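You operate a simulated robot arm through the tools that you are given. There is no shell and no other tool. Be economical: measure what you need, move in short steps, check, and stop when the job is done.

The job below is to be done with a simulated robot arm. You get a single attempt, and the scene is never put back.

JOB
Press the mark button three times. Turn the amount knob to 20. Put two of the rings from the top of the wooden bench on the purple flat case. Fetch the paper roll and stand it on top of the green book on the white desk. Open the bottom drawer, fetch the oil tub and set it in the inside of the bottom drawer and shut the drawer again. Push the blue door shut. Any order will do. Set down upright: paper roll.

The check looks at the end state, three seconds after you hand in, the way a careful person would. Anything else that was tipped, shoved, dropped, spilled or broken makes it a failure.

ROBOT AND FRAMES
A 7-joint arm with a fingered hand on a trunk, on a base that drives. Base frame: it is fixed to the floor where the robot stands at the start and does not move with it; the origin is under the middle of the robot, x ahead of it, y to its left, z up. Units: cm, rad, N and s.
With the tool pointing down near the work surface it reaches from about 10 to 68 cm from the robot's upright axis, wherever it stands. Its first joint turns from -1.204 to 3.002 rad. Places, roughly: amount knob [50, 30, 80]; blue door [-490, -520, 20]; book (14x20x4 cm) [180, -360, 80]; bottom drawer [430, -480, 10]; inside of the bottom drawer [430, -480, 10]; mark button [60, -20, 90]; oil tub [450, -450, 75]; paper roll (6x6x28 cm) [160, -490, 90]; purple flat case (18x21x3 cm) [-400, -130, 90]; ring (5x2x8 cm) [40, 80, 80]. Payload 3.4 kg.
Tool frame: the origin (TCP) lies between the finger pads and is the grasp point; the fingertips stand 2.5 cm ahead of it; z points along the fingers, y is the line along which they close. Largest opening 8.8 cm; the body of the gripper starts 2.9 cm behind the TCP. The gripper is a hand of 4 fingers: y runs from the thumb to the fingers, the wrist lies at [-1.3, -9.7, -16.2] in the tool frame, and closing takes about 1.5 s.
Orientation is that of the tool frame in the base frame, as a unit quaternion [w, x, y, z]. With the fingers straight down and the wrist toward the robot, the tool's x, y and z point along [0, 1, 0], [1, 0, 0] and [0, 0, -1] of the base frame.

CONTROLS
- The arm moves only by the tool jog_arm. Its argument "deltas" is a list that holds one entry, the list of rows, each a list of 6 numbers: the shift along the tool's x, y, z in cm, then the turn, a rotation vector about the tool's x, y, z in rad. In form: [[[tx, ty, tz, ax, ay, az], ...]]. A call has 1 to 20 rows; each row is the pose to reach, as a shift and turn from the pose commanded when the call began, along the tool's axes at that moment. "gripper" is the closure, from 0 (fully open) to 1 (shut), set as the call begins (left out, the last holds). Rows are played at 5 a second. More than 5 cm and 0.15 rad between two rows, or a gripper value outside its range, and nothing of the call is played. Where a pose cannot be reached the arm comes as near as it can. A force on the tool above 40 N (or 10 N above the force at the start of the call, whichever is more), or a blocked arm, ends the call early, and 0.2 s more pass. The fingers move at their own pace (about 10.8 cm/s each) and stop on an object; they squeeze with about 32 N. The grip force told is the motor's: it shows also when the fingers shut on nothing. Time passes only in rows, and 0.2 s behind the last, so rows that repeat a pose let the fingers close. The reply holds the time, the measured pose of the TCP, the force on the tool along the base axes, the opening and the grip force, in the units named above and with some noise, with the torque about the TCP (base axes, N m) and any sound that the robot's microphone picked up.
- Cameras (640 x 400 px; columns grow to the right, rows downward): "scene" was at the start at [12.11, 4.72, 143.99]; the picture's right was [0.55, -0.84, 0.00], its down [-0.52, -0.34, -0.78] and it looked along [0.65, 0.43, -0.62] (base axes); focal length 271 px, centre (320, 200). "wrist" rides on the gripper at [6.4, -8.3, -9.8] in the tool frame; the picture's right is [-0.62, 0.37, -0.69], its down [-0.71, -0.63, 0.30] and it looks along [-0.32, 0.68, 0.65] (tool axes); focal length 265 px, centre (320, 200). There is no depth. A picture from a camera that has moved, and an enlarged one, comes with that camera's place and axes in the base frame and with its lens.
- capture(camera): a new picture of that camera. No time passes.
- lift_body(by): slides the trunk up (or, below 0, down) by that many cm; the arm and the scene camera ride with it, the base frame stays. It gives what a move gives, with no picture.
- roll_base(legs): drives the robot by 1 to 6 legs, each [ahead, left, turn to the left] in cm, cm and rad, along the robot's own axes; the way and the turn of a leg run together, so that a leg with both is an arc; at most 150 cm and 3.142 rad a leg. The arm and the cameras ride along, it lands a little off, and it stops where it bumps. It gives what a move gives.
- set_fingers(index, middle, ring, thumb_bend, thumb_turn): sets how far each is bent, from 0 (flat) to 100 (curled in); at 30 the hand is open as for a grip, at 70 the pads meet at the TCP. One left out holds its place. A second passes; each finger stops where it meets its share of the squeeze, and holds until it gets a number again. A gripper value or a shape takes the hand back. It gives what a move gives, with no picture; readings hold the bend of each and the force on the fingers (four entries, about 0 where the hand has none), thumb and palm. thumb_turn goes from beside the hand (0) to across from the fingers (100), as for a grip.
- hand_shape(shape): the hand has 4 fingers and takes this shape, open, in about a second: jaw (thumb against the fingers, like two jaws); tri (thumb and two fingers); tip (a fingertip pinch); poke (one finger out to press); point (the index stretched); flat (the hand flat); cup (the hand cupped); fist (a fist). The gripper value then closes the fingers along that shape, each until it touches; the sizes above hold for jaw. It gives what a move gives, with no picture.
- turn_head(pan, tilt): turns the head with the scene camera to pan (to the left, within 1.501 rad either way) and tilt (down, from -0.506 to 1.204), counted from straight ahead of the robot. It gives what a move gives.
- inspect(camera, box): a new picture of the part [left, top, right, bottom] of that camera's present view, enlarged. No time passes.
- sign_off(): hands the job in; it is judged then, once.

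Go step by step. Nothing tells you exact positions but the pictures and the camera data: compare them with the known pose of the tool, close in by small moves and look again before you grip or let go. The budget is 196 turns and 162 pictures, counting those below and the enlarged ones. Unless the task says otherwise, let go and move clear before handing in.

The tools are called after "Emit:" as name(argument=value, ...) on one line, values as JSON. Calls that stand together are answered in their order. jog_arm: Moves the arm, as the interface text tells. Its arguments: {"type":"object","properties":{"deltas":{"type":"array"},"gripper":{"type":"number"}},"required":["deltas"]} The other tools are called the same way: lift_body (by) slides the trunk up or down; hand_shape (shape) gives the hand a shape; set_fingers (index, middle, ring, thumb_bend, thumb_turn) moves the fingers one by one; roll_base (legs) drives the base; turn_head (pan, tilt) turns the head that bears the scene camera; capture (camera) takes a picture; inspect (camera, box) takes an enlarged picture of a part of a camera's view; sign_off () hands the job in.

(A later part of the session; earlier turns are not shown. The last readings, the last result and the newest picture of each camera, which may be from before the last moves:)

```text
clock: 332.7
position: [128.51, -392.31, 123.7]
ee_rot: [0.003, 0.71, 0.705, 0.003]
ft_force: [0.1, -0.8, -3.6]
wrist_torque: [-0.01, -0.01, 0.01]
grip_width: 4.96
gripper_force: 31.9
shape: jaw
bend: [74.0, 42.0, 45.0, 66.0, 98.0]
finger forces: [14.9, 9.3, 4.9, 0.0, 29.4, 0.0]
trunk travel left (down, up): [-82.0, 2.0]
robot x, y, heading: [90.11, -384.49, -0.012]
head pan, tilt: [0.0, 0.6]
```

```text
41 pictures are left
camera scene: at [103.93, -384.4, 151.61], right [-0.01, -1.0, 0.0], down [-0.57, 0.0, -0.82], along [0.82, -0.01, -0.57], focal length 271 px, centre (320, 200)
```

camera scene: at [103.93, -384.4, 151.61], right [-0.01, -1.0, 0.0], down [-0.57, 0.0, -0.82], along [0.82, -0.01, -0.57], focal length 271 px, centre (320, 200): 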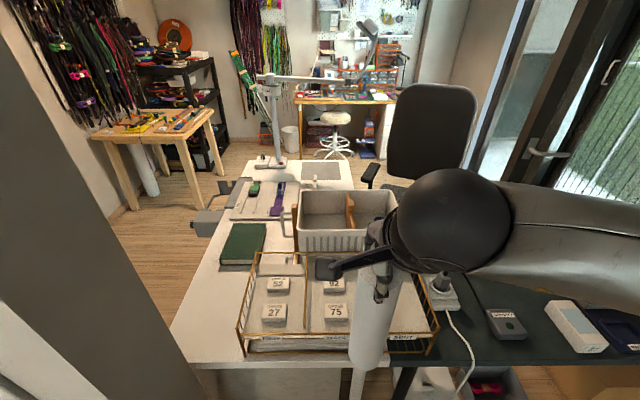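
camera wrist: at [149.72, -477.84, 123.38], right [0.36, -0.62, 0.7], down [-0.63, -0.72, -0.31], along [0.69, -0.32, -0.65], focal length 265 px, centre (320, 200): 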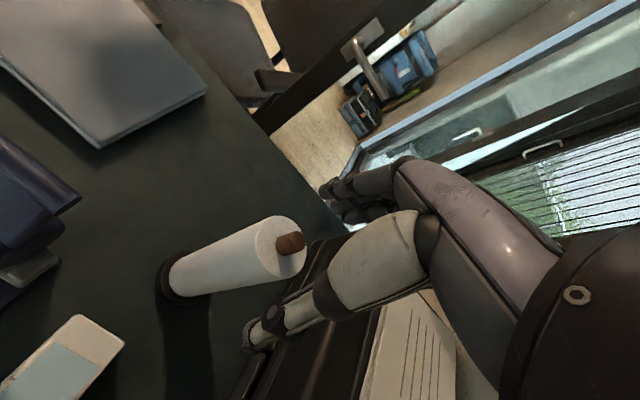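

The green book lies at about x 168–189, y -350 to -365, top z≈80. The pillar corner is near (141, -347), so I'll move forward cautiously and keep right of it.

Emit:
roll_base(legs=[[26, 4, 0.008]])

Emit:
capture(camera="wrist")

Emit:
capture(camera="scene")

```text
clock: 334.6
position: [154.72, -387.85, 123.7]
ee_rot: [0.003, 0.706, 0.708, 0.003]
ft_force: [0.4, 0.0, -2.9]
wrist_torque: [0.01, 0.02, -0.05]
grip_width: 4.98
gripper_force: 32.1
shape: jaw
bend: [74.0, 42.0, 45.0, 66.0, 98.0]
finger forces: [14.9, 9.4, 4.9, 0.0, 29.4, 0.0]
trunk travel left (down, up): [-82.0, 2.0]
robot x, y, heading: [116.51, -380.46, -0.0]
head pan, tilt: [0.0, 0.6]
```

```text
40 pictures are left
camera wrist: at [146.15, -381.58, 133.57], right [0.36, -0.62, 0.7], down [-0.62, -0.72, -0.31], along [0.69, -0.32, -0.65], focal length 265 px, centre (320, 200)
```

wrist: 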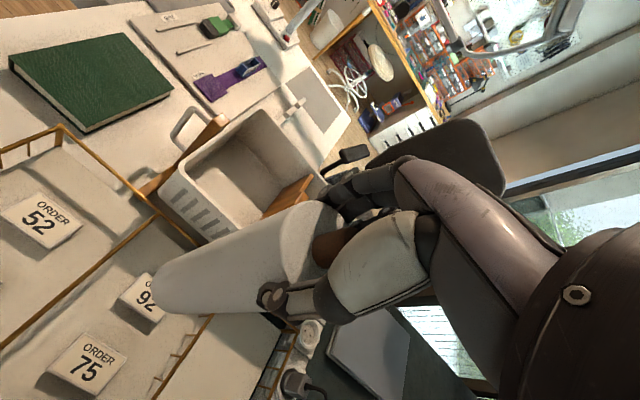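

```text
39 pictures are left
camera scene: at [130.02, -380.31, 151.61], right [0.0, -1.0, 0.0], down [-0.57, 0.0, -0.82], along [0.82, 0.0, -0.57], focal length 271 px, centre (320, 200)
```

scene: 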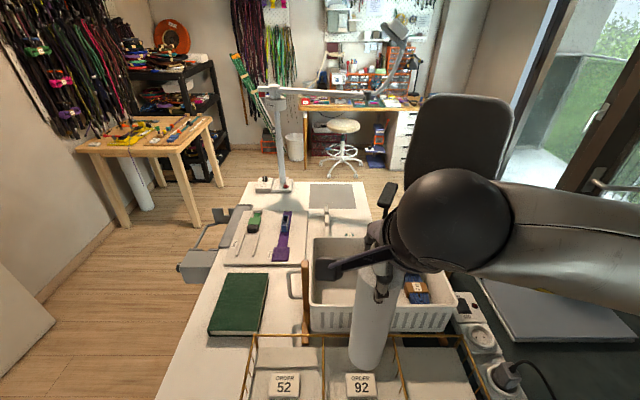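

The roll came off its stand base cleanly. The refined book spans x 169.7–190, y -350.5 to -362.8; I'll carry the roll above its centre.

Emit:
jog_arm(deltas=[[[3, 2.3, 0, 0, 0, 0], [6.5, 4.7, 0, 0, 0, 0], [10, 7.2, 0, 0, 0, 0], [13.5, 9.7, 0, 0, 0, 0], [17, 12.2, 0, 0, 0, 0], [20.5, 14.7, 0, 0, 0, 0], [24, 17.2, 0, 0, 0, 0], [27.5, 19.7, 0, 0, 0, 0], [31.1, 22.3, 0, 0, 0, 0], [31.1, 22.3, 4, 0, 0, 0], [31.1, 22.3, 8, 0, 0, 0], [31.1, 22.3, 12, 0, 0, 0]]])

Emit:
capture(camera="wrist")

Emit:
capture(camera="scene")

```text
clock: 337.2
position: [175.51, -358.9, 114.44]
ee_rot: [0.003, 0.706, 0.708, 0.001]
ft_force: [-0.5, 0.0, -3.3]
wrist_torque: [0.01, 0.0, 0.02]
grip_width: 4.9
gripper_force: 32.2
shape: jaw
bend: [74.0, 42.0, 45.0, 66.0, 98.0]
finger forces: [15.6, 9.4, 5.3, 0.0, 29.7, 0.1]
out of reach, approached as far as the arm can: row 8, 9, 10, 11, 12
trunk travel left (down, up): [-82.0, 2.0]
robot x, y, heading: [116.0, -380.35, 0.006]
head pan, tilt: [0.0, 0.6]
```

```text
38 pictures are left
camera wrist: at [166.97, -352.4, 124.23], right [0.37, -0.62, 0.7], down [-0.62, -0.72, -0.31], along [0.69, -0.32, -0.65], focal length 265 px, centre (320, 200)
```

wrist: 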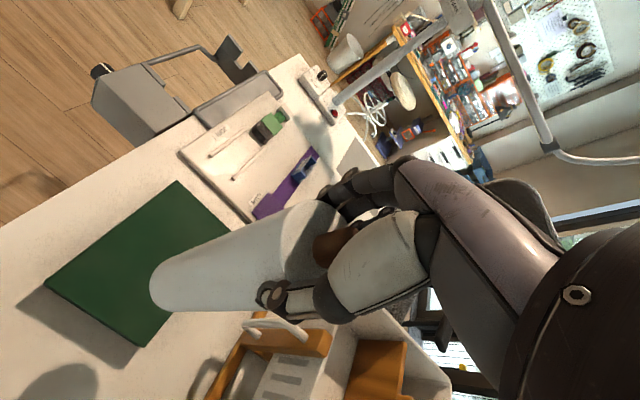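

```text
37 pictures are left
camera scene: at [130.23, -380.24, 151.59], right [0.0, -1.0, 0.0], down [-0.57, 0.0, -0.82], along [0.82, 0.0, -0.57], focal length 271 px, centre (320, 200)
```

scene: 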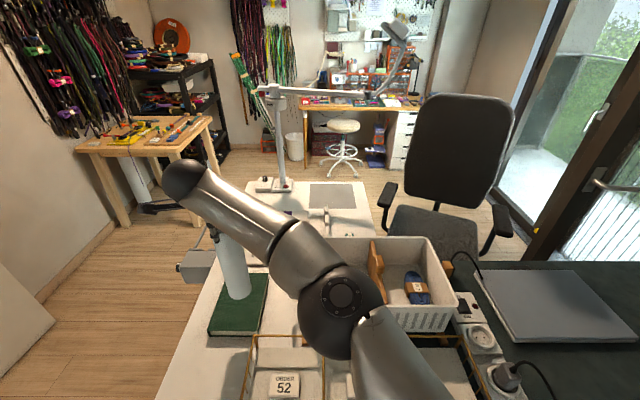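

The arm reached its left limit, just right of where I wanted. I'll shift the base 2.5 cm left.

Emit:
roll_base(legs=[[0, 2.5, 0]])

Emit:
jog_arm(deltas=[[[0, 0, 0, 0, 0, 0], [0, 0, 1, 0, 0, 0]]])

```text
clock: 338.0
position: [175.41, -356.48, 114.57]
ee_rot: [0.003, 0.706, 0.708, 0.002]
ft_force: [0.3, 0.1, -3.0]
wrist_torque: [0.03, 0.03, -0.03]
grip_width: 4.91
gripper_force: 32.1
shape: jaw
bend: [74.0, 42.0, 45.0, 66.0, 98.0]
finger forces: [15.5, 9.5, 5.3, 0.1, 29.7, 0.0]
trunk travel left (down, up): [-82.0, 2.0]
robot x, y, heading: [116.12, -377.77, 0.002]
head pan, tilt: [0.0, 0.6]
```

```text
clock: 338.6
position: [175.32, -356.19, 113.58]
ee_rot: [0.004, 0.706, 0.708, 0.003]
ft_force: [-0.6, 0.3, -4.0]
wrist_torque: [0.01, 0.01, 0.0]
grip_width: 4.89
gripper_force: 32.0
shape: jaw
bend: [74.0, 42.0, 45.0, 66.0, 98.0]
finger forces: [15.5, 9.3, 5.4, 0.0, 29.8, 0.0]
trunk travel left (down, up): [-82.0, 2.0]
robot x, y, heading: [116.35, -377.77, 0.001]
head pan, tilt: [0.0, 0.6]
```

Now over the book at (175.3, -356.3). I'll descend in small steps to feel contact.

Emit:
jog_arm(deltas=[[[0, 0, 1.5, 0, 0, 0], [0, 0, 3, 0, 0, 0], [0, 0, 4.5, 0, 0, 0], [0, 0, 5.5, 0, 0, 0]]])

Emit:
inspect(camera="scene", box=[180, 210, 300, 350])

```text
clock: 339.6
position: [175.26, -356.38, 107.94]
ee_rot: [0.004, 0.706, 0.709, 0.003]
ft_force: [0.6, -0.2, -3.1]
wrist_torque: [0.05, -0.01, 0.03]
grip_width: 4.93
gripper_force: 31.7
shape: jaw
bend: [74.0, 42.0, 45.0, 66.0, 98.0]
finger forces: [15.6, 9.4, 5.5, 0.0, 29.5, 0.0]
trunk travel left (down, up): [-82.0, 2.0]
robot x, y, heading: [116.18, -377.6, 0.004]
head pan, tilt: [0.0, 0.6]
```

```text
2.86 times, centred on (240, 280) of scene
camera zoom: at [130.07, -377.76, 151.6], right [0.0, -1.0, 0.0], down [-0.57, 0.0, -0.82], along [0.82, 0.0, -0.57], focal length 774 px, centre (549, -29)
```

zoom: 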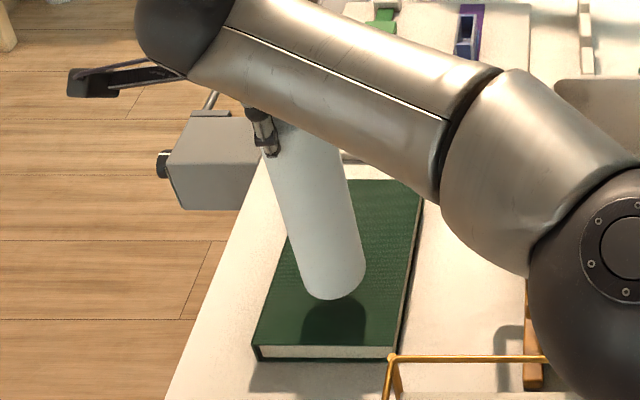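

Emit:
jog_arm(deltas=[[[0, 0, 0.7, 0, 0, 0], [0, 0, 1.3, 0, 0, 0], [0, 0, 1.8, 0, 0, 0], [0, 0, 2.2, 0, 0, 0]]])

```text
clock: 340.6
position: [175.1, -356.62, 106.47]
ee_rot: [0.006, 0.707, 0.708, 0.008]
ft_force: [0.8, -0.2, 31.9]
wrist_torque: [-0.01, -0.12, 0.04]
grip_width: 4.9
gripper_force: 32.5
shape: jaw
bend: [74.0, 42.0, 45.0, 66.0, 98.0]
finger forces: [17.4, 11.2, 6.5, 0.0, 32.6, 0.1]
trunk travel left (down, up): [-82.0, 2.0]
robot x, y, heading: [116.32, -377.93, 0.001]
head pan, tilt: [0.0, 0.6]
```

Contact made (about 32 N). I'll ease off the pressure, then check that it's upright before opening.

Emit:
jog_arm(deltas=[[[0, 0, -0.4, 0, 0, 0], [0, 0, -0.7, 0, 0, 0]]])

Emit:
jog_arm(deltas=[[[0, 0, 0, 0, 0, 0], [0, 0, 0, 0, 0, 0], [0, 0, 0, 0, 0, 0], [0, 0, 0, 0, 0, 0], [0, 0, 0, 0, 0, 0]]], gripper=0)

Emit:
inspect(camera="scene", box=[180, 210, 300, 350])

Emit:
inspect(camera="wrist", box=[120, 120, 440, 380])

```text
clock: 341.2
position: [175.17, -356.51, 106.61]
ee_rot: [0.003, 0.705, 0.709, 0.003]
ft_force: [1.3, -0.5, 12.8]
wrist_torque: [0.0, -0.19, 0.02]
grip_width: 4.9
gripper_force: 31.4
shape: jaw
bend: [74.0, 42.0, 45.0, 66.0, 98.0]
finger forces: [17.5, 11.0, 6.1, 0.0, 32.2, 0.1]
trunk travel left (down, up): [-82.0, 2.0]
robot x, y, heading: [115.83, -377.62, 0.007]
head pan, tilt: [0.0, 0.6]
```

```text
clock: 342.4
position: [175.3, -356.48, 106.57]
ee_rot: [0.003, 0.706, 0.709, 0.003]
ft_force: [0.4, -0.1, 0.3]
wrist_torque: [0.0, 0.0, 0.01]
grip_width: 8.75
gripper_force: 0.0
shape: jaw
bend: [30.0, 30.0, 30.0, 30.0, 98.0]
finger forces: [0.0, 0.0, 0.0, 0.0, 0.0, 0.0]
trunk travel left (down, up): [-82.0, 2.0]
robot x, y, heading: [116.19, -377.74, 0.005]
head pan, tilt: [0.0, 0.6]
```

```text
2.86 times, centred on (240, 280) of scene
camera zoom: at [129.96, -377.8, 151.61], right [0.0, -1.0, 0.0], down [-0.56, 0.0, -0.83], along [0.83, 0.0, -0.56], focal length 774 px, centre (549, -29)
```

zoom: 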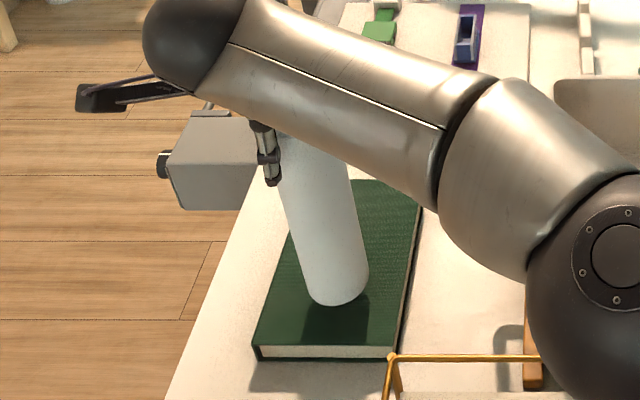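

```text
1.54 times, centred on (280, 250) of wrist
camera zoom: at [166.77, -350.0, 116.39], right [0.36, -0.62, 0.7], down [-0.63, -0.72, -0.31], along [0.69, -0.32, -0.65], focal length 408 px, centre (382, 123)
```

zoom: 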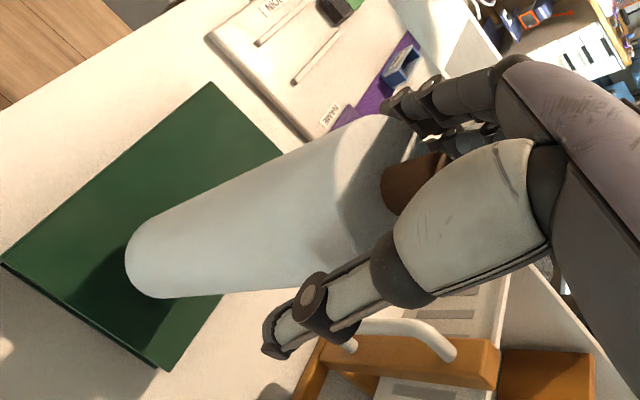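

The roll stands on the book. I'll rise straight up, retract and confirm.

Emit:
jog_arm(deltas=[[[0, 0, -2, 0, 0, 0], [0, 0, -5, 0, 0, 0], [0, 0, -9, 0, 0, 0], [0, 0, -13, 0, 0, 0], [0, 0, -14, 0, 0, 0], [-4, -3, -14, 0, 0, 0], [-8, -6, -14, 0, 0, 0], [-12, -9, -14, 0, 0, 0], [-16, -12, -14, 0, 0, 0], [-20, -15, -14, 0, 0, 0], [-24, -18, -14, 0, 0, 0]]])

Emit:
roll_base(legs=[[-26, 0, 0]])

Emit:
capture(camera="scene")

```text
clock: 344.8
position: [157.29, -380.69, 120.34]
ee_rot: [0.002, 0.706, 0.708, 0.004]
ft_force: [0.0, 0.7, -0.7]
wrist_torque: [0.03, -0.02, 0.02]
grip_width: 8.78
gripper_force: 0.1
shape: jaw
bend: [30.0, 30.0, 30.0, 30.0, 98.0]
finger forces: [0.0, 0.1, 0.0, 0.0, 0.0, 0.0]
out of reach, approached as far as the arm can: row 4, 5
trunk travel left (down, up): [-82.0, 2.0]
robot x, y, heading: [116.23, -377.8, 0.002]
head pan, tilt: [0.0, 0.6]
```

```text
clock: 346.6
position: [131.97, -380.36, 120.34]
ee_rot: [0.003, 0.705, 0.709, 0.003]
ft_force: [1.5, 0.9, 0.4]
wrist_torque: [-0.01, 0.0, -0.02]
grip_width: 8.78
gripper_force: 0.0
shape: jaw
bend: [30.0, 30.0, 30.0, 30.0, 98.0]
finger forces: [0.1, 0.0, 0.0, 0.0, 0.0, 0.0]
trunk travel left (down, up): [-82.0, 2.0]
robot x, y, heading: [90.55, -378.3, 0.009]
head pan, tilt: [0.0, 0.6]
```

```text
33 pictures are left
camera scene: at [104.48, -377.87, 151.61], right [0.01, -1.0, 0.0], down [-0.56, 0.0, -0.83], along [0.83, 0.0, -0.56], focal length 271 px, centre (320, 200)
```

scene: 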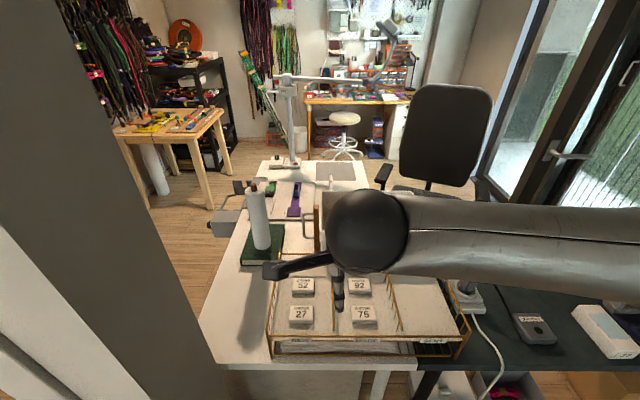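

The roll stands upright on the book. The oil tub and drawer are in the room beyond; I'll back out and look at the other doorway, near y≈-240.

Emit:
roll_base(legs=[[-85, 0, 0], [0, 130, 0]])

Emit:
turn_head(pan=0.0, tilt=0.35)

Emit:
capture(camera="scene")

```text
clock: 357.2
position: [50.09, -253.32, 120.32]
ee_rot: [0.004, 0.721, 0.693, 0.003]
ft_force: [0.2, 0.0, 0.2]
wrist_torque: [0.0, -0.03, 0.01]
grip_width: 8.74
gripper_force: 0.0
shape: jaw
bend: [30.0, 30.0, 30.0, 30.0, 98.0]
finger forces: [0.0, 0.0, 0.1, 0.0, 0.1, 0.0]
trunk travel left (down, up): [-82.0, 2.0]
robot x, y, heading: [9.14, -248.97, -0.039]
head pan, tilt: [0.0, 0.6]
```

```text
clock: 358.0
position: [50.05, -253.26, 120.45]
ee_rot: [0.004, 0.721, 0.693, 0.002]
ft_force: [-0.4, 0.2, 0.7]
wrist_torque: [-0.01, 0.01, 0.03]
grip_width: 8.77
gripper_force: 0.2
shape: jaw
bend: [30.0, 30.0, 30.0, 30.0, 98.0]
finger forces: [0.0, 0.1, 0.1, 0.0, 0.0, 0.0]
trunk travel left (down, up): [-82.0, 2.0]
robot x, y, heading: [8.72, -248.64, -0.04]
head pan, tilt: [0.0, 0.351]
```

```text
32 pictures are left
camera scene: at [23.14, -249.65, 153.88], right [-0.04, -1.0, 0.0], down [-0.34, 0.01, -0.94], along [0.94, -0.04, -0.34], focal length 271 px, centre (320, 200)
```

scene: 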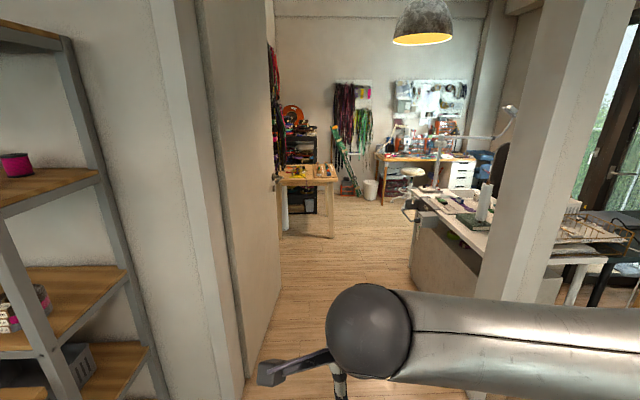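

The passage between the open door leaf and the pillar is about 115 cm wide. I'll drive through at y≈-283 and look again.

Emit:
roll_base(legs=[[0, -33, 0.04], [140, 0, 0], [60, 0, 0]])

Emit:
turn_head(pan=-0.35, tilt=0.45)

Emit:
capture(camera="scene")

```text
clock: 369.7
position: [249.67, -286.23, 120.28]
ee_rot: [0.003, 0.712, 0.702, 0.003]
ft_force: [0.2, 0.0, 0.8]
wrist_torque: [0.02, 0.02, 0.01]
grip_width: 8.78
gripper_force: 0.2
shape: jaw
bend: [30.0, 30.0, 30.0, 30.0, 98.0]
finger forces: [0.0, 0.0, 0.1, 0.0, 0.1, 0.1]
trunk travel left (down, up): [-82.0, 2.0]
robot x, y, heading: [208.44, -283.05, -0.011]
head pan, tilt: [0.0, 0.351]
```

```text
clock: 370.5
position: [249.78, -286.26, 120.34]
ee_rot: [0.003, 0.712, 0.702, 0.003]
ft_force: [-0.2, 1.0, 0.3]
wrist_torque: [-0.03, -0.02, 0.02]
grip_width: 8.76
gripper_force: 0.0
shape: jaw
bend: [30.0, 30.0, 30.0, 30.0, 98.0]
finger forces: [0.1, 0.0, 0.1, 0.0, 0.0, 0.0]
trunk travel left (down, up): [-82.0, 2.0]
robot x, y, heading: [208.55, -283.01, -0.016]
head pan, tilt: [-0.351, 0.45]
```

```text
31 pictures are left
camera scene: at [222.0, -286.32, 152.97], right [-0.36, -0.93, 0.0], down [-0.41, 0.15, -0.9], along [0.84, -0.32, -0.43], focal length 271 px, centre (320, 200)
```

scene: 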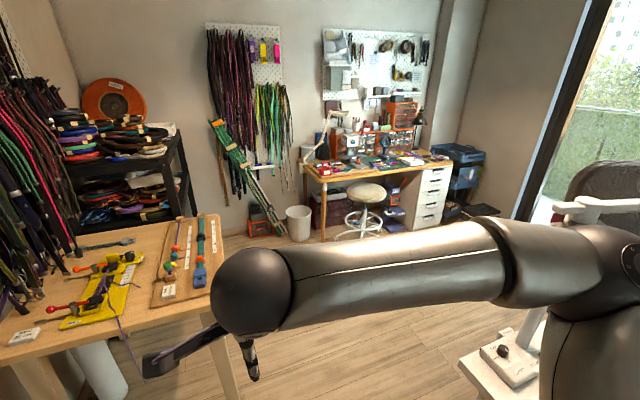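

The lamp (pole near (249, -355)) and my elbow would conflict on the right. I'll turn to face +y so the elbow swings away, then back around the desk end.

Emit:
roll_base(legs=[[24, 0, 0.0], [0, 0, 1.583], [0, -38, 0], [-42, -32, 0], [-78, -22, 0]])

```text
clock: 384.7
position: [327.28, -360.5, 120.36]
ee_rot: [0.001, 0.003, 1.0, 0.004]
ft_force: [0.1, -0.8, 0.0]
wrist_torque: [-0.04, -0.03, 0.02]
grip_width: 8.77
gripper_force: 0.0
shape: jaw
bend: [30.0, 30.0, 30.0, 30.0, 98.0]
finger forces: [0.1, 0.0, 0.0, 0.0, 0.1, 0.0]
trunk travel left (down, up): [-82.0, 2.0]
robot x, y, heading: [324.42, -401.61, 1.565]
head pan, tilt: [-0.351, 0.45]
```

No bumps. Now I'll turn to face the table and look.

Emit:
roll_base(legs=[[0, 0, -1.565], [10, -35, 0]])

Emit:
turn_head(pan=0.0, tilt=0.75)

Emit:
capture(camera="scene")

```text
clock: 390.8
position: [374.86, -439.41, 120.33]
ee_rot: [0.004, 0.71, 0.704, 0.002]
ft_force: [-0.7, 0.0, 0.0]
wrist_torque: [0.01, -0.03, -0.02]
grip_width: 8.77
gripper_force: 0.0
shape: jaw
bend: [30.0, 30.0, 30.0, 30.0, 98.0]
finger forces: [0.0, 0.0, 0.0, 0.1, 0.0, 0.0]
trunk travel left (down, up): [-82.0, 2.0]
robot x, y, heading: [333.87, -436.51, -0.014]
head pan, tilt: [-0.351, 0.45]
```

```text
clock: 391.7
position: [374.99, -439.55, 120.36]
ee_rot: [0.004, 0.711, 0.703, 0.002]
ft_force: [-1.1, -0.2, 0.5]
wrist_torque: [0.0, -0.01, 0.0]
grip_width: 8.79
gripper_force: 0.1
shape: jaw
bend: [30.0, 30.0, 30.0, 30.0, 98.0]
finger forces: [0.1, 0.0, 0.0, 0.1, 0.0, 0.0]
trunk travel left (down, up): [-82.0, 2.0]
robot x, y, heading: [333.32, -436.15, -0.014]
head pan, tilt: [0.0, 0.75]
```

```text
30 pictures are left
camera scene: at [346.95, -436.49, 150.33], right [-0.01, -1.0, 0.0], down [-0.68, 0.01, -0.73], along [0.73, -0.01, -0.68], focal length 271 px, centre (320, 200)
```

scene: 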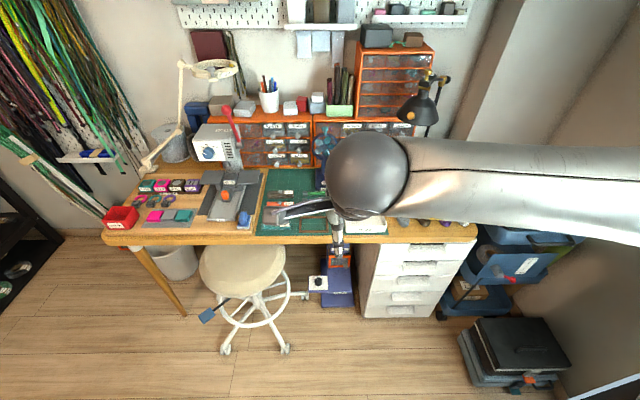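

Emit:
capture(camera="wrist")

Emit:
inspect(camera="scene", box=[250, 100, 490, 330])

```text
29 pictures are left
camera wrist: at [366.5, -432.96, 130.12], right [0.36, -0.62, 0.7], down [-0.63, -0.71, -0.31], along [0.69, -0.33, -0.65], focal length 265 px, centre (320, 200)
```

wrist: 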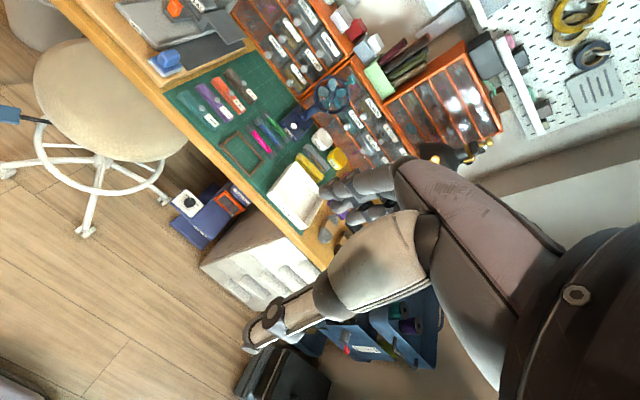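

```text
1.74 times, centred on (370, 215) of scene
camera zoom: at [346.95, -436.49, 150.33], right [-0.01, -1.0, 0.0], down [-0.68, 0.01, -0.73], along [0.73, -0.01, -0.68], focal length 471 px, centre (233, 174)
```

zoom: 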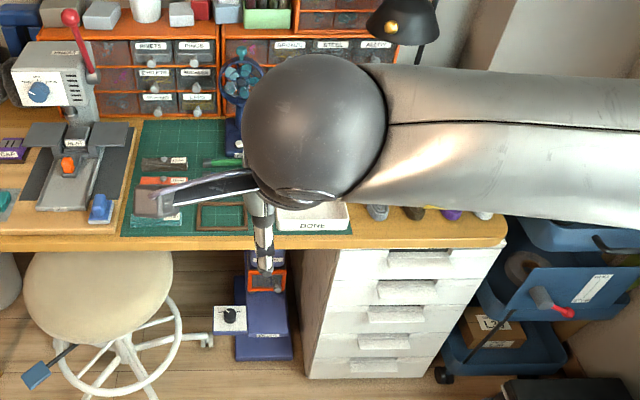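

Emit:
inspect(camera="wrist", box=[250, 90, 400, 210])

```text
3.33 times, centred on (325, 150) of wrist
camera zoom: at [366.5, -432.96, 130.12], right [0.36, -0.62, 0.7], down [-0.63, -0.71, -0.31], along [0.69, -0.33, -0.65], focal length 885 px, centre (303, 367)
```

zoom: 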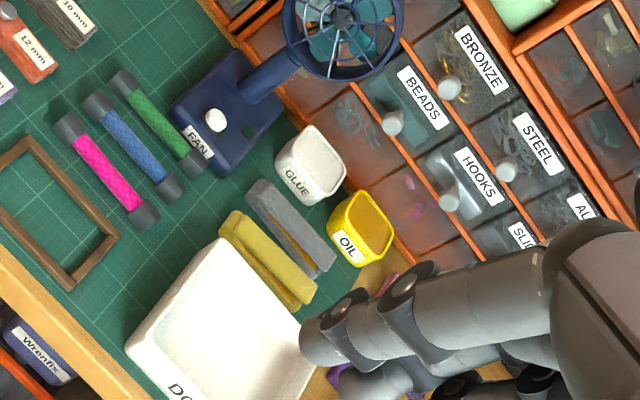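

The OIL tub is the yellow one near (444, -458), with the GLUE tub about 9 cm to its left and cabinets close behind. I'll test whether the hand can turn the other way, so it closes sideways with the wrist on the free right side.

Emit:
jog_arm(deltas=[[[0, 1, 0, 0, 0, -0.14], [0, 2, 0, 0, 0, -0.28], [0, 3, 0, 0, 0, -0.42], [0, 4, 0, 0, 0, -0.56], [0, 4, 0, 0, 0, -0.7], [0, 4, 0, 0, 0, -0.84], [0, 4, 0, 0, 0, -0.98], [0, 4, 0, 0, 0, -1.12], [0, 4, 0, 0, 0, -1.26], [0, 4, 0, 0, 0, -1.4], [0, 4, 0, 0, 0, -1.57]]])

```text
refused: row 11 steps farther than a row can; nothing moved
```

Emit:
jog_arm(deltas=[[[0, 1, 0, 0, 0, -0.14], [0, 2, 0, 0, 0, -0.28], [0, 3, 0, 0, 0, -0.42], [0, 4, 0, 0, 0, -0.56], [0, 4, 0, 0, 0, -0.7], [0, 4, 0, 0, 0, -0.84], [0, 4, 0, 0, 0, -0.98], [0, 4, 0, 0, 0, -1.12], [0, 4, 0, 0, 0, -1.26], [0, 4, 0, 0, 0, -1.4], [0, 4, 0, 0, 0, -1.54]]])

```text
clock: 394.1
position: [366.05, -433.67, 122.96]
ee_rot: [0.004, 0.026, 1.0, -0.003]
ft_force: [-1.1, 0.1, -1.0]
wrist_torque: [-0.02, -0.01, 0.02]
grip_width: 8.79
gripper_force: 0.0
shape: jaw
bend: [30.0, 30.0, 30.0, 30.0, 98.0]
finger forces: [0.1, 0.0, 0.0, 0.1, 0.1, 0.1]
out of reach, approached as far as the arm can: row 8, 9, 10, 11
trunk travel left (down, up): [-82.0, 2.0]
robot x, y, heading: [333.29, -436.34, -0.014]
head pan, tilt: [0.0, 0.75]
```

That orientation works only close in. Instead I'll use the other yaw with a forward tilt, so the hand comes in from the front and closes sideways. First I rotate back.

Emit:
jog_arm(deltas=[[[0, 0, 0, 0, 0, 0.14], [0, 0, 0, 0, 0, 0.28], [0, 0, 0, 0, 0, 0.42], [0, 0, 0, 0, 0, 0.56], [0, 0, 0, 0, 0, 0.7], [0, 0, 0, 0, 0, 0.84], [0, 0, 0, 0, 0, 0.98], [0, 0, 0, 0, 0, 1.12], [0, 0, 0, 0, 0, 1.26], [0, 0, 0, 0, 0, 1.4], [0, 0, 0, 0, 0, 1.54], [0, 0, 0, 0, 0, 1.68], [0, 0, 0, 0, 0, 1.82], [0, 0, 0, 0, 0, 1.96], [0, 0, 0, 0, 0, 2.1], [0, 0, 0, 0, 0, 2.24], [0, 0, 0, 0, 0, 2.38], [0, 0, 0, 0, 0, 2.52], [0, 0, 0, 0, 0, 2.66], [0, 0, 0, 0, 0, 2.8]]])

Emit:
roll_base(legs=[[22, -24, 0.014]])

Emit:
jog_arm(deltas=[[[0, 0, 0, 0, 0, 0.12], [0, 0, 0, 0, 0, 0.24], [0, 0, 0, 0, 0, 0.3]]])

```text
clock: 398.3
position: [365.78, -433.44, 122.82]
ee_rot: [0.001, 0.989, 0.148, 0.005]
ft_force: [1.4, 0.0, -0.1]
wrist_torque: [0.03, 0.0, 0.03]
grip_width: 8.78
gripper_force: 0.0
shape: jaw
bend: [30.0, 30.0, 30.0, 30.0, 98.0]
finger forces: [0.0, 0.0, 0.1, 0.0, 0.0, 0.0]
trunk travel left (down, up): [-82.0, 2.0]
robot x, y, heading: [333.89, -436.27, -0.014]
head pan, tilt: [0.0, 0.75]
```

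```text
clock: 400.4
position: [387.4, -456.69, 122.76]
ee_rot: [0.001, 0.988, 0.154, 0.005]
ft_force: [-0.3, 0.0, -0.7]
wrist_torque: [0.0, 0.02, -0.03]
grip_width: 8.79
gripper_force: 0.1
shape: jaw
bend: [30.0, 30.0, 30.0, 30.0, 98.0]
finger forces: [0.0, 0.0, 0.0, 0.0, 0.0, 0.0]
trunk travel left (down, up): [-82.0, 2.0]
robot x, y, heading: [355.59, -459.92, -0.006]
head pan, tilt: [0.0, 0.75]
```

```text
clock: 401.2
position: [387.54, -456.75, 122.73]
ee_rot: [0.0, 1.0, 0.003, 0.004]
ft_force: [-0.4, -0.2, -1.0]
wrist_torque: [0.01, -0.01, 0.02]
grip_width: 8.75
gripper_force: 0.3
shape: jaw
bend: [30.0, 30.0, 30.0, 30.0, 98.0]
finger forces: [0.1, 0.0, 0.0, 0.0, 0.0, 0.0]
trunk travel left (down, up): [-82.0, 2.0]
robot x, y, heading: [355.33, -459.57, -0.005]
head pan, tilt: [0.0, 0.75]
```

Emit:
roll_base(legs=[[17, 0, 0.005]])

Emit:
jog_arm(deltas=[[[1, 0, 3, 0, 0.1, 0], [3, 0, 6, 0, 0.2, 0], [5, 0, 9, 0, 0.3, 0], [7, 0, 12, 0, 0.4, 0], [9, 0, 15, 0, 0.5, 0], [11, 0, 18, 0, 0.6, 0], [13, 0, 21, 0, 0.7, 0], [15, 0, 24, 0, 0.7, 0]]], gripper=0.25)

Emit:
capture(camera="wrist")

Emit:
capture(camera="scene")

```text
clock: 402.7
position: [404.54, -456.51, 122.8]
ee_rot: [0.001, 1.0, 0.009, 0.004]
ft_force: [0.6, 0.4, 0.1]
wrist_torque: [0.01, 0.0, -0.01]
grip_width: 8.78
gripper_force: 0.0
shape: jaw
bend: [30.0, 30.0, 30.0, 30.0, 98.0]
finger forces: [0.0, 0.0, 0.1, 0.1, 0.0, 0.1]
trunk travel left (down, up): [-82.0, 2.0]
robot x, y, heading: [372.11, -460.14, 0.005]
head pan, tilt: [0.0, 0.75]
```

```text
clock: 404.5
position: [419.93, -456.54, 98.89]
ee_rot: [-0.002, 0.938, 0.008, 0.347]
ft_force: [0.0, -0.3, -0.3]
wrist_torque: [0.01, -0.02, 0.0]
grip_width: 6.64
gripper_force: 0.1
shape: jaw
bend: [27.0, 35.0, 32.0, 54.0, 99.0]
finger forces: [0.0, 0.1, 0.0, 0.0, 0.1, 0.0]
trunk travel left (down, up): [-82.0, 2.0]
robot x, y, heading: [372.26, -459.93, 0.008]
head pan, tilt: [0.0, 0.75]
```

```text
26 pictures are left
camera wrist: at [418.16, -448.1, 110.61], right [-0.92, -0.38, 0.12], down [-0.35, 0.62, -0.7], along [0.19, -0.68, -0.71], focal length 265 px, centre (320, 200)
```

wrist: 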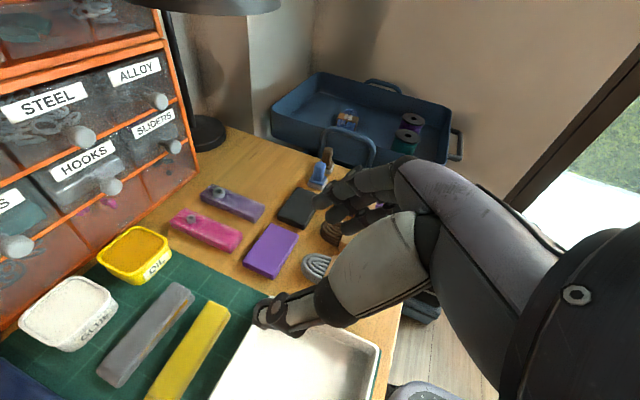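

```text
25 pictures are left
camera scene: at [385.86, -459.82, 150.31], right [0.01, -1.0, 0.0], down [-0.68, 0.0, -0.73], along [0.73, 0.0, -0.68], focal length 271 px, centre (320, 200)
```

scene: 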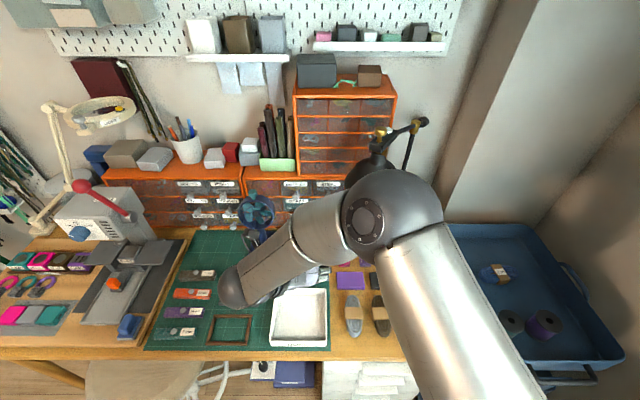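

The OIL tub is at about (445.1, -458.2), rim z≈77, roughly 6.5x5 cm, with GLUE and a pink box each about 3.5 cm off its sides. I'll approach along the tilted finger direction, stopping short to check.

Emit:
jog_arm(deltas=[[[0.5, 0.3, 4.5, 0, 0, 0], [1, 0.6, 9, 0, 0, 0], [1.5, 0.9, 13.5, 0, 0, 0], [2, 1.2, 18, 0, 0, 0], [2.5, 1.5, 22.5, 0, 0, 0], [3, 1.76, 26, 0, 0, 0]]], gripper=0.3)

Emit:
capture(camera="wrist")

```text
clock: 405.9
position: [435.78, -459.04, 83.03]
ee_rot: [-0.003, 0.938, 0.008, 0.347]
ft_force: [0.4, 0.6, -0.5]
wrist_torque: [0.03, -0.01, -0.01]
grip_width: 6.16
gripper_force: 0.1
shape: jaw
bend: [27.0, 37.0, 34.0, 58.0, 99.0]
finger forces: [0.0, 0.1, 0.0, 0.0, 0.0, 0.1]
out of reach, approached as far as the arm can: row 5, 6
trunk travel left (down, up): [-82.0, 2.0]
robot x, y, heading: [372.15, -459.65, 0.001]
head pan, tilt: [0.0, 0.75]
```

```text
24 pictures are left
camera wrist: at [434.03, -450.7, 94.88], right [-0.91, -0.38, 0.12], down [-0.36, 0.62, -0.7], along [0.19, -0.68, -0.71], focal length 265 px, centre (320, 200)
```

wrist: 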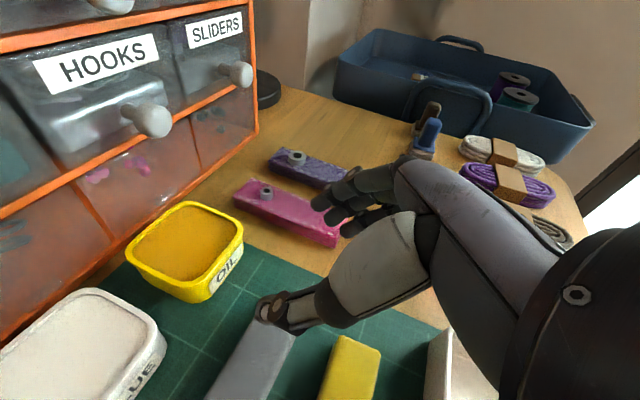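

The arm is at its reach limit. I'll bring the base 8 cm forward (still clear of the drawers) and re-check.

Emit:
roll_base(legs=[[8, 0, 0]])

Emit:
jog_arm(deltas=[[[0, 0, 0, 0, 0, 0]]])

```text
clock: 406.9
position: [443.74, -458.84, 83.26]
ee_rot: [-0.002, 0.937, 0.008, 0.348]
ft_force: [0.1, 0.8, -0.3]
wrist_torque: [0.04, 0.0, 0.01]
grip_width: 6.16
gripper_force: 0.1
shape: jaw
bend: [27.0, 37.0, 34.0, 58.0, 99.0]
finger forces: [0.1, 0.0, 0.0, 0.1, 0.1, 0.0]
trunk travel left (down, up): [-82.0, 2.0]
robot x, y, heading: [380.23, -460.1, 0.001]
head pan, tilt: [0.0, 0.75]
```

```text
clock: 407.3
position: [443.58, -458.77, 83.23]
ee_rot: [-0.002, 0.937, 0.008, 0.348]
ft_force: [0.3, -0.1, -0.7]
wrist_torque: [0.02, 0.02, -0.01]
grip_width: 6.15
gripper_force: 0.2
shape: jaw
bend: [27.0, 37.0, 34.0, 58.0, 99.0]
finger forces: [0.0, 0.0, 0.1, 0.1, 0.1, 0.0]
trunk travel left (down, up): [-82.0, 2.0]
robot x, y, heading: [380.58, -459.93, 0.007]
head pan, tilt: [0.0, 0.75]
```

I'll trim sideways, then check alignment before lowering with the trunk.

Emit:
jog_arm(deltas=[[[0, -0.5, 0, 0, 0, 0], [0, -0.85, 0, 0, 0, 0]]])

Emit:
lift_body(by=-3)

Emit:
capture(camera="wrist")

```text
clock: 407.9
position: [443.46, -458.48, 83.39]
ee_rot: [-0.001, 0.938, 0.007, 0.346]
ft_force: [0.3, -0.8, -0.6]
wrist_torque: [-0.01, 0.01, 0.01]
grip_width: 6.16
gripper_force: 0.0
shape: jaw
bend: [27.0, 37.0, 34.0, 58.0, 99.0]
finger forces: [0.1, 0.0, 0.1, 0.0, 0.0, 0.1]
out of reach, approached as far as the arm can: row 1, 2
trunk travel left (down, up): [-82.0, 2.0]
robot x, y, heading: [379.93, -459.88, 0.009]
head pan, tilt: [0.0, 0.75]
```

```text
clock: 408.7
position: [443.47, -458.47, 80.36]
ee_rot: [-0.002, 0.938, 0.008, 0.347]
ft_force: [-0.3, 0.0, -1.2]
wrist_torque: [0.01, -0.01, 0.0]
grip_width: 6.16
gripper_force: 0.1
shape: jaw
bend: [27.0, 37.0, 34.0, 58.0, 99.0]
finger forces: [0.1, 0.1, 0.0, 0.1, 0.1, 0.1]
trunk travel left (down, up): [-79.0, 5.0]
robot x, y, heading: [380.59, -459.7, 0.004]
head pan, tilt: [0.0, 0.75]
```

```text
23 pictures are left
camera wrist: at [441.65, -450.15, 92.09], right [-0.92, -0.38, 0.12], down [-0.35, 0.62, -0.7], along [0.19, -0.68, -0.71], focal length 265 px, centre (320, 200)
```

wrist: 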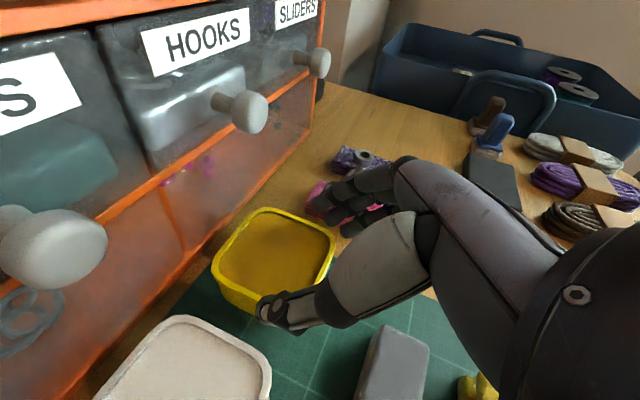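

The tub rim is about 6x6 cm centred at (446.2, -458.4). I'll open slightly, move the base 2.5 cm forward, and lower to grip the rim's upper part.

Emit:
jog_arm(deltas=[[[0, 0, 0, 0, 0, 0], [0, 0, 0, 0, 0, 0]]], gripper=0.18)

Emit:
roll_base(legs=[[2.5, 0, 0]])

Emit:
lift_body(by=-2)

Emit:
capture(camera="wrist")

```text
clock: 409.3
position: [443.38, -458.35, 80.55]
ee_rot: [-0.003, 0.938, 0.008, 0.346]
ft_force: [0.9, -1.1, 0.6]
wrist_torque: [-0.01, -0.01, 0.03]
grip_width: 7.2
gripper_force: 0.0
shape: jaw
bend: [27.0, 34.0, 31.0, 47.0, 99.0]
finger forces: [0.0, 0.0, 0.0, 0.1, 0.1, 0.0]
trunk travel left (down, up): [-79.0, 5.0]
robot x, y, heading: [380.42, -460.25, 0.002]
head pan, tilt: [0.0, 0.75]
```

```text
clock: 410.1
position: [445.83, -458.3, 80.46]
ee_rot: [-0.002, 0.938, 0.009, 0.347]
ft_force: [0.3, 0.4, -0.5]
wrist_torque: [0.0, 0.0, -0.04]
grip_width: 7.21
gripper_force: 0.1
shape: jaw
bend: [27.0, 34.0, 31.0, 47.0, 99.0]
finger forces: [0.0, 0.0, 0.0, 0.0, 0.1, 0.1]
trunk travel left (down, up): [-79.0, 5.0]
robot x, y, heading: [382.93, -459.79, 0.007]
head pan, tilt: [0.0, 0.75]
```

```text
clock: 410.7
position: [445.83, -458.41, 78.39]
ee_rot: [-0.002, 0.938, 0.007, 0.347]
ft_force: [0.6, -0.7, -0.6]
wrist_torque: [0.0, 0.0, -0.01]
grip_width: 7.25
gripper_force: 0.0
shape: jaw
bend: [27.0, 33.0, 31.0, 47.0, 99.0]
finger forces: [0.0, 0.6, 0.1, 0.0, 0.0, 0.1]
trunk travel left (down, up): [-77.0, 7.0]
robot x, y, heading: [382.44, -460.06, 0.008]
head pan, tilt: [0.0, 0.75]
```

```text
22 pictures are left
camera wrist: at [444.13, -450.15, 90.07], right [-0.92, -0.38, 0.12], down [-0.35, 0.62, -0.7], along [0.19, -0.68, -0.71], focal length 265 px, centre (320, 200)
```

wrist: 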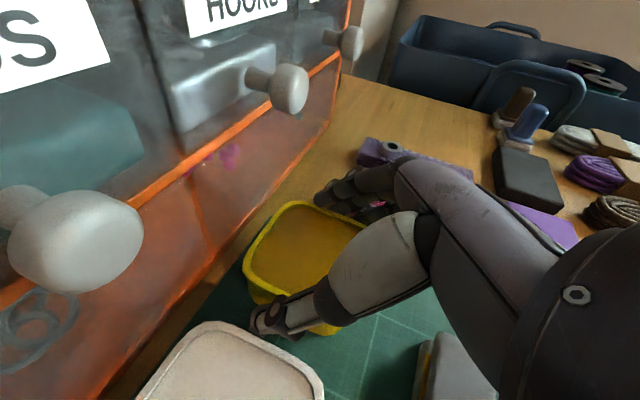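

A finger touches the rim. I'll rise 1 cm, open a little more, and shift slightly right before lowering again.

Emit:
lift_body(by=1.5)

Emit:
jog_arm(deltas=[[[0, 0.3, 0, 0, 0, 0], [0, 0.3, 0, 0, 0, 0]]], gripper=0.08)

Emit:
lift_body(by=-3.2)

Emit:
capture(camera="wrist")

```text
clock: 411.4
position: [445.89, -458.53, 79.86]
ee_rot: [-0.002, 0.938, 0.008, 0.346]
ft_force: [0.8, -0.3, 0.8]
wrist_torque: [0.01, -0.02, 0.02]
grip_width: 7.18
gripper_force: 0.0
shape: jaw
bend: [27.0, 33.0, 31.0, 47.0, 99.0]
finger forces: [0.0, 0.0, 0.0, 0.1, 0.1, 0.0]
trunk travel left (down, up): [-78.5, 5.5]
robot x, y, heading: [382.73, -459.84, 0.005]
head pan, tilt: [0.0, 0.75]
```

```text
clock: 412.0
position: [446.11, -458.94, 79.93]
ee_rot: [-0.001, 0.938, 0.007, 0.347]
ft_force: [-0.2, -0.6, -0.5]
wrist_torque: [0.0, -0.01, -0.02]
grip_width: 8.06
gripper_force: 0.0
shape: jaw
bend: [31.0, 31.0, 30.0, 32.0, 98.0]
finger forces: [0.1, 0.0, 0.0, 0.0, 0.1, 0.0]
trunk travel left (down, up): [-78.5, 5.5]
robot x, y, heading: [382.81, -459.73, 0.014]
head pan, tilt: [0.0, 0.75]
```

```text
clock: 412.7
position: [446.13, -458.76, 76.68]
ee_rot: [-0.001, 0.938, 0.007, 0.347]
ft_force: [-1.2, 0.6, 3.8]
wrist_torque: [-0.16, 0.04, -0.03]
grip_width: 8.06
gripper_force: 0.1
shape: jaw
bend: [31.0, 31.0, 30.0, 32.0, 98.0]
finger forces: [0.0, 0.1, 3.4, 0.1, 0.1, 0.1]
trunk travel left (down, up): [-75.3, 8.7]
robot x, y, heading: [382.68, -459.88, 0.009]
head pan, tilt: [0.0, 0.75]
```

```text
21 pictures are left
camera wrist: at [444.27, -450.51, 88.4], right [-0.92, -0.38, 0.12], down [-0.35, 0.62, -0.7], along [0.19, -0.68, -0.71], focal length 265 px, centre (320, 200)
```

wrist: 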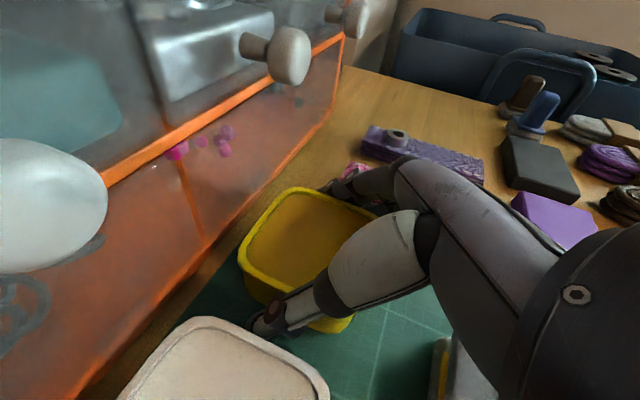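

The tub is straddled, but the ring finger touches something low. I'll rise 0.7 cm and close gently.

Emit:
lift_body(by=0.7)

Emit:
jog_arm(deltas=[[[0, 0, 0, 0, 0, 0], [0, 0, 0, 0, 0, 0], [0, 0, 0, 0, 0, 0], [0, 0, 0, 0, 0, 0], [0, 0, 0, 0, 0, 0], [0, 0, 0, 0, 0, 0], [0, 0, 0, 0, 0, 0], [0, 0, 0, 0, 0, 0]]], gripper=1)

Emit:
capture(camera="wrist")

```text
clock: 413.3
position: [446.06, -458.77, 77.32]
ee_rot: [-0.001, 0.938, 0.007, 0.347]
ft_force: [0.6, 0.8, -0.1]
wrist_torque: [0.0, 0.0, -0.01]
grip_width: 8.1
gripper_force: 0.1
shape: jaw
bend: [31.0, 31.0, 30.0, 32.0, 98.0]
finger forces: [0.0, 0.1, 0.0, 0.1, 0.1, 0.0]
trunk travel left (down, up): [-76.0, 8.0]
robot x, y, heading: [382.96, -459.75, 0.003]
head pan, tilt: [0.0, 0.75]
```

```text
clock: 415.1
position: [445.99, -458.75, 77.38]
ee_rot: [0.0, 0.938, 0.007, 0.346]
ft_force: [-0.5, 0.0, 0.0]
wrist_torque: [-0.05, 0.01, 0.01]
grip_width: 6.0
gripper_force: 31.9
shape: jaw
bend: [28.0, 37.0, 34.0, 60.0, 99.0]
finger forces: [16.3, 8.9, 4.0, 0.0, 29.1, 0.0]
trunk travel left (down, up): [-76.0, 8.0]
robot x, y, heading: [383.16, -459.59, 0.004]
head pan, tilt: [0.0, 0.75]
```

```text
20 pictures are left
camera wrist: at [444.28, -450.52, 88.97], right [-0.92, -0.38, 0.12], down [-0.35, 0.62, -0.7], along [0.19, -0.68, -0.71], focal length 265 px, centre (320, 200)
```

wrist: 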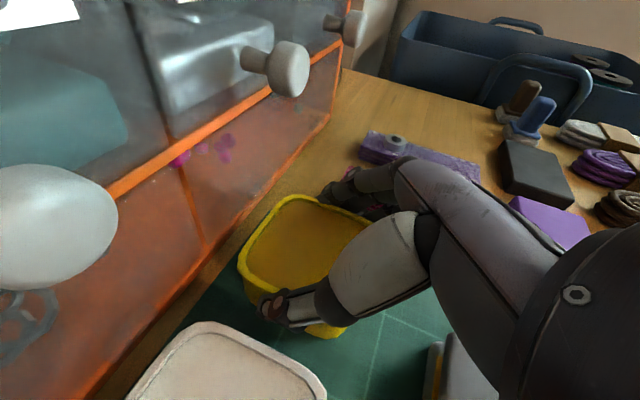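

Gripped firmly at 6 cm. I'll lift it 7 cm and back off, to park it temporarily in the empty DONE tray at about (420, -454).

Emit:
lift_body(by=7)

Emit:
roll_base(legs=[[-25, 0, 0], [0, 4.3, 0]])

Emit:
capture(camera="wrist")

Emit:
capture(camera="scene")

```text
clock: 416.2
position: [446.1, -458.89, 84.17]
ee_rot: [-0.001, 0.938, 0.007, 0.346]
ft_force: [-1.7, -0.3, -5.9]
wrist_torque: [0.08, 0.08, -0.03]
grip_width: 5.99
gripper_force: 32.5
shape: jaw
bend: [28.0, 38.0, 34.0, 60.0, 99.0]
finger forces: [16.6, 8.7, 4.4, 0.0, 29.8, 0.0]
trunk travel left (down, up): [-83.0, 1.0]
robot x, y, heading: [382.53, -459.58, 0.004]
head pan, tilt: [0.0, 0.75]
```

```text
clock: 418.5
position: [420.92, -454.49, 84.18]
ee_rot: [-0.001, 0.938, 0.007, 0.347]
ft_force: [0.6, 0.0, -2.1]
wrist_torque: [0.02, 0.0, 0.03]
grip_width: 5.99
gripper_force: 32.4
shape: jaw
bend: [28.0, 38.0, 34.0, 60.0, 99.0]
finger forces: [16.4, 8.8, 4.4, 0.0, 29.6, 0.1]
trunk travel left (down, up): [-83.0, 1.0]
robot x, y, heading: [357.75, -455.54, 0.005]
head pan, tilt: [0.0, 0.75]
```

```text
19 pictures are left
camera wrist: at [419.16, -446.28, 95.96], right [-0.92, -0.38, 0.12], down [-0.35, 0.62, -0.7], along [0.19, -0.68, -0.7], focal length 265 px, centre (320, 200)
```

wrist: 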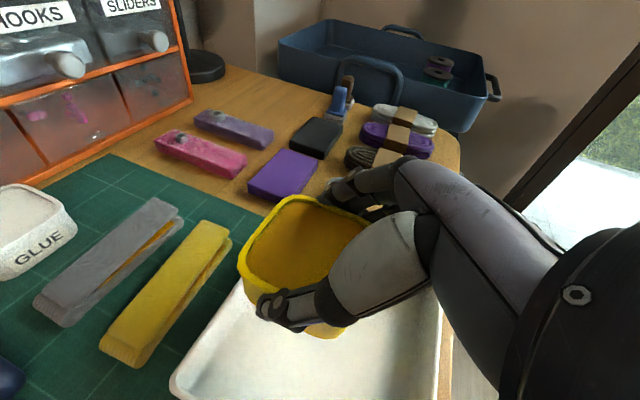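

```text
18 pictures are left
camera scene: at [370.9, -455.5, 151.32], right [0.01, -1.0, 0.0], down [-0.68, -0.01, -0.73], along [0.73, 0.0, -0.68], focal length 271 px, centre (320, 200)
```

scene: 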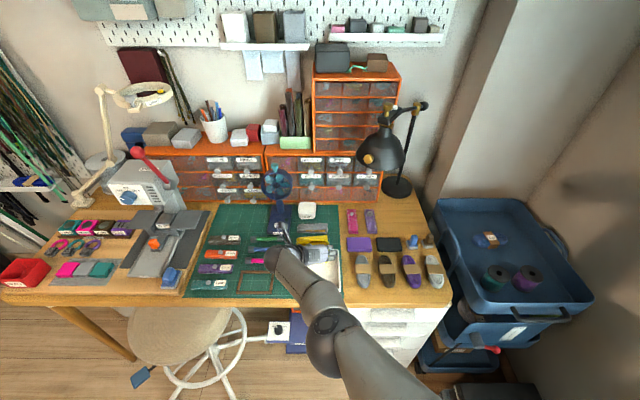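

The tub is over the tray and nothing else was disturbed. I'll lower it in with the trunk.

Emit:
lift_body(by=-5.3)

Emit:
lift_body(by=-0.5)

Emit:
lift_body(by=-0.4)

```text
clock: 419.4
position: [420.89, -454.62, 78.93]
ee_rot: [-0.001, 0.938, 0.007, 0.347]
ft_force: [-0.1, 1.0, -3.2]
wrist_torque: [0.0, 0.03, 0.01]
grip_width: 6.04
gripper_force: 32.8
shape: jaw
bend: [28.0, 38.0, 34.0, 60.0, 99.0]
finger forces: [16.5, 8.8, 4.3, 0.1, 29.8, 0.0]
trunk travel left (down, up): [-77.7, 6.3]
robot x, y, heading: [357.36, -455.47, 0.013]
head pan, tilt: [0.0, 0.75]
```

```text
clock: 420.0
position: [420.99, -454.68, 78.46]
ee_rot: [-0.001, 0.938, 0.006, 0.346]
ft_force: [-0.2, 0.6, -3.7]
wrist_torque: [0.01, 0.05, 0.0]
grip_width: 6.01
gripper_force: 31.6
shape: jaw
bend: [28.0, 38.0, 34.0, 60.0, 99.0]
finger forces: [16.4, 8.7, 4.4, 0.1, 29.7, 0.0]
trunk travel left (down, up): [-77.2, 6.8]
robot x, y, heading: [357.9, -455.88, 0.007]
head pan, tilt: [0.0, 0.75]
```

```text
clock: 420.5
position: [420.95, -454.76, 78.13]
ee_rot: [-0.001, 0.938, 0.008, 0.346]
ft_force: [-0.3, -0.5, -3.6]
wrist_torque: [0.01, 0.0, -0.03]
grip_width: 5.98
gripper_force: 31.8
shape: jaw
bend: [28.0, 38.0, 34.0, 60.0, 99.0]
finger forces: [16.3, 8.7, 4.3, 0.1, 29.6, 0.0]
trunk travel left (down, up): [-76.8, 7.2]
robot x, y, heading: [357.47, -455.5, 0.009]
head pan, tilt: [0.0, 0.75]
```

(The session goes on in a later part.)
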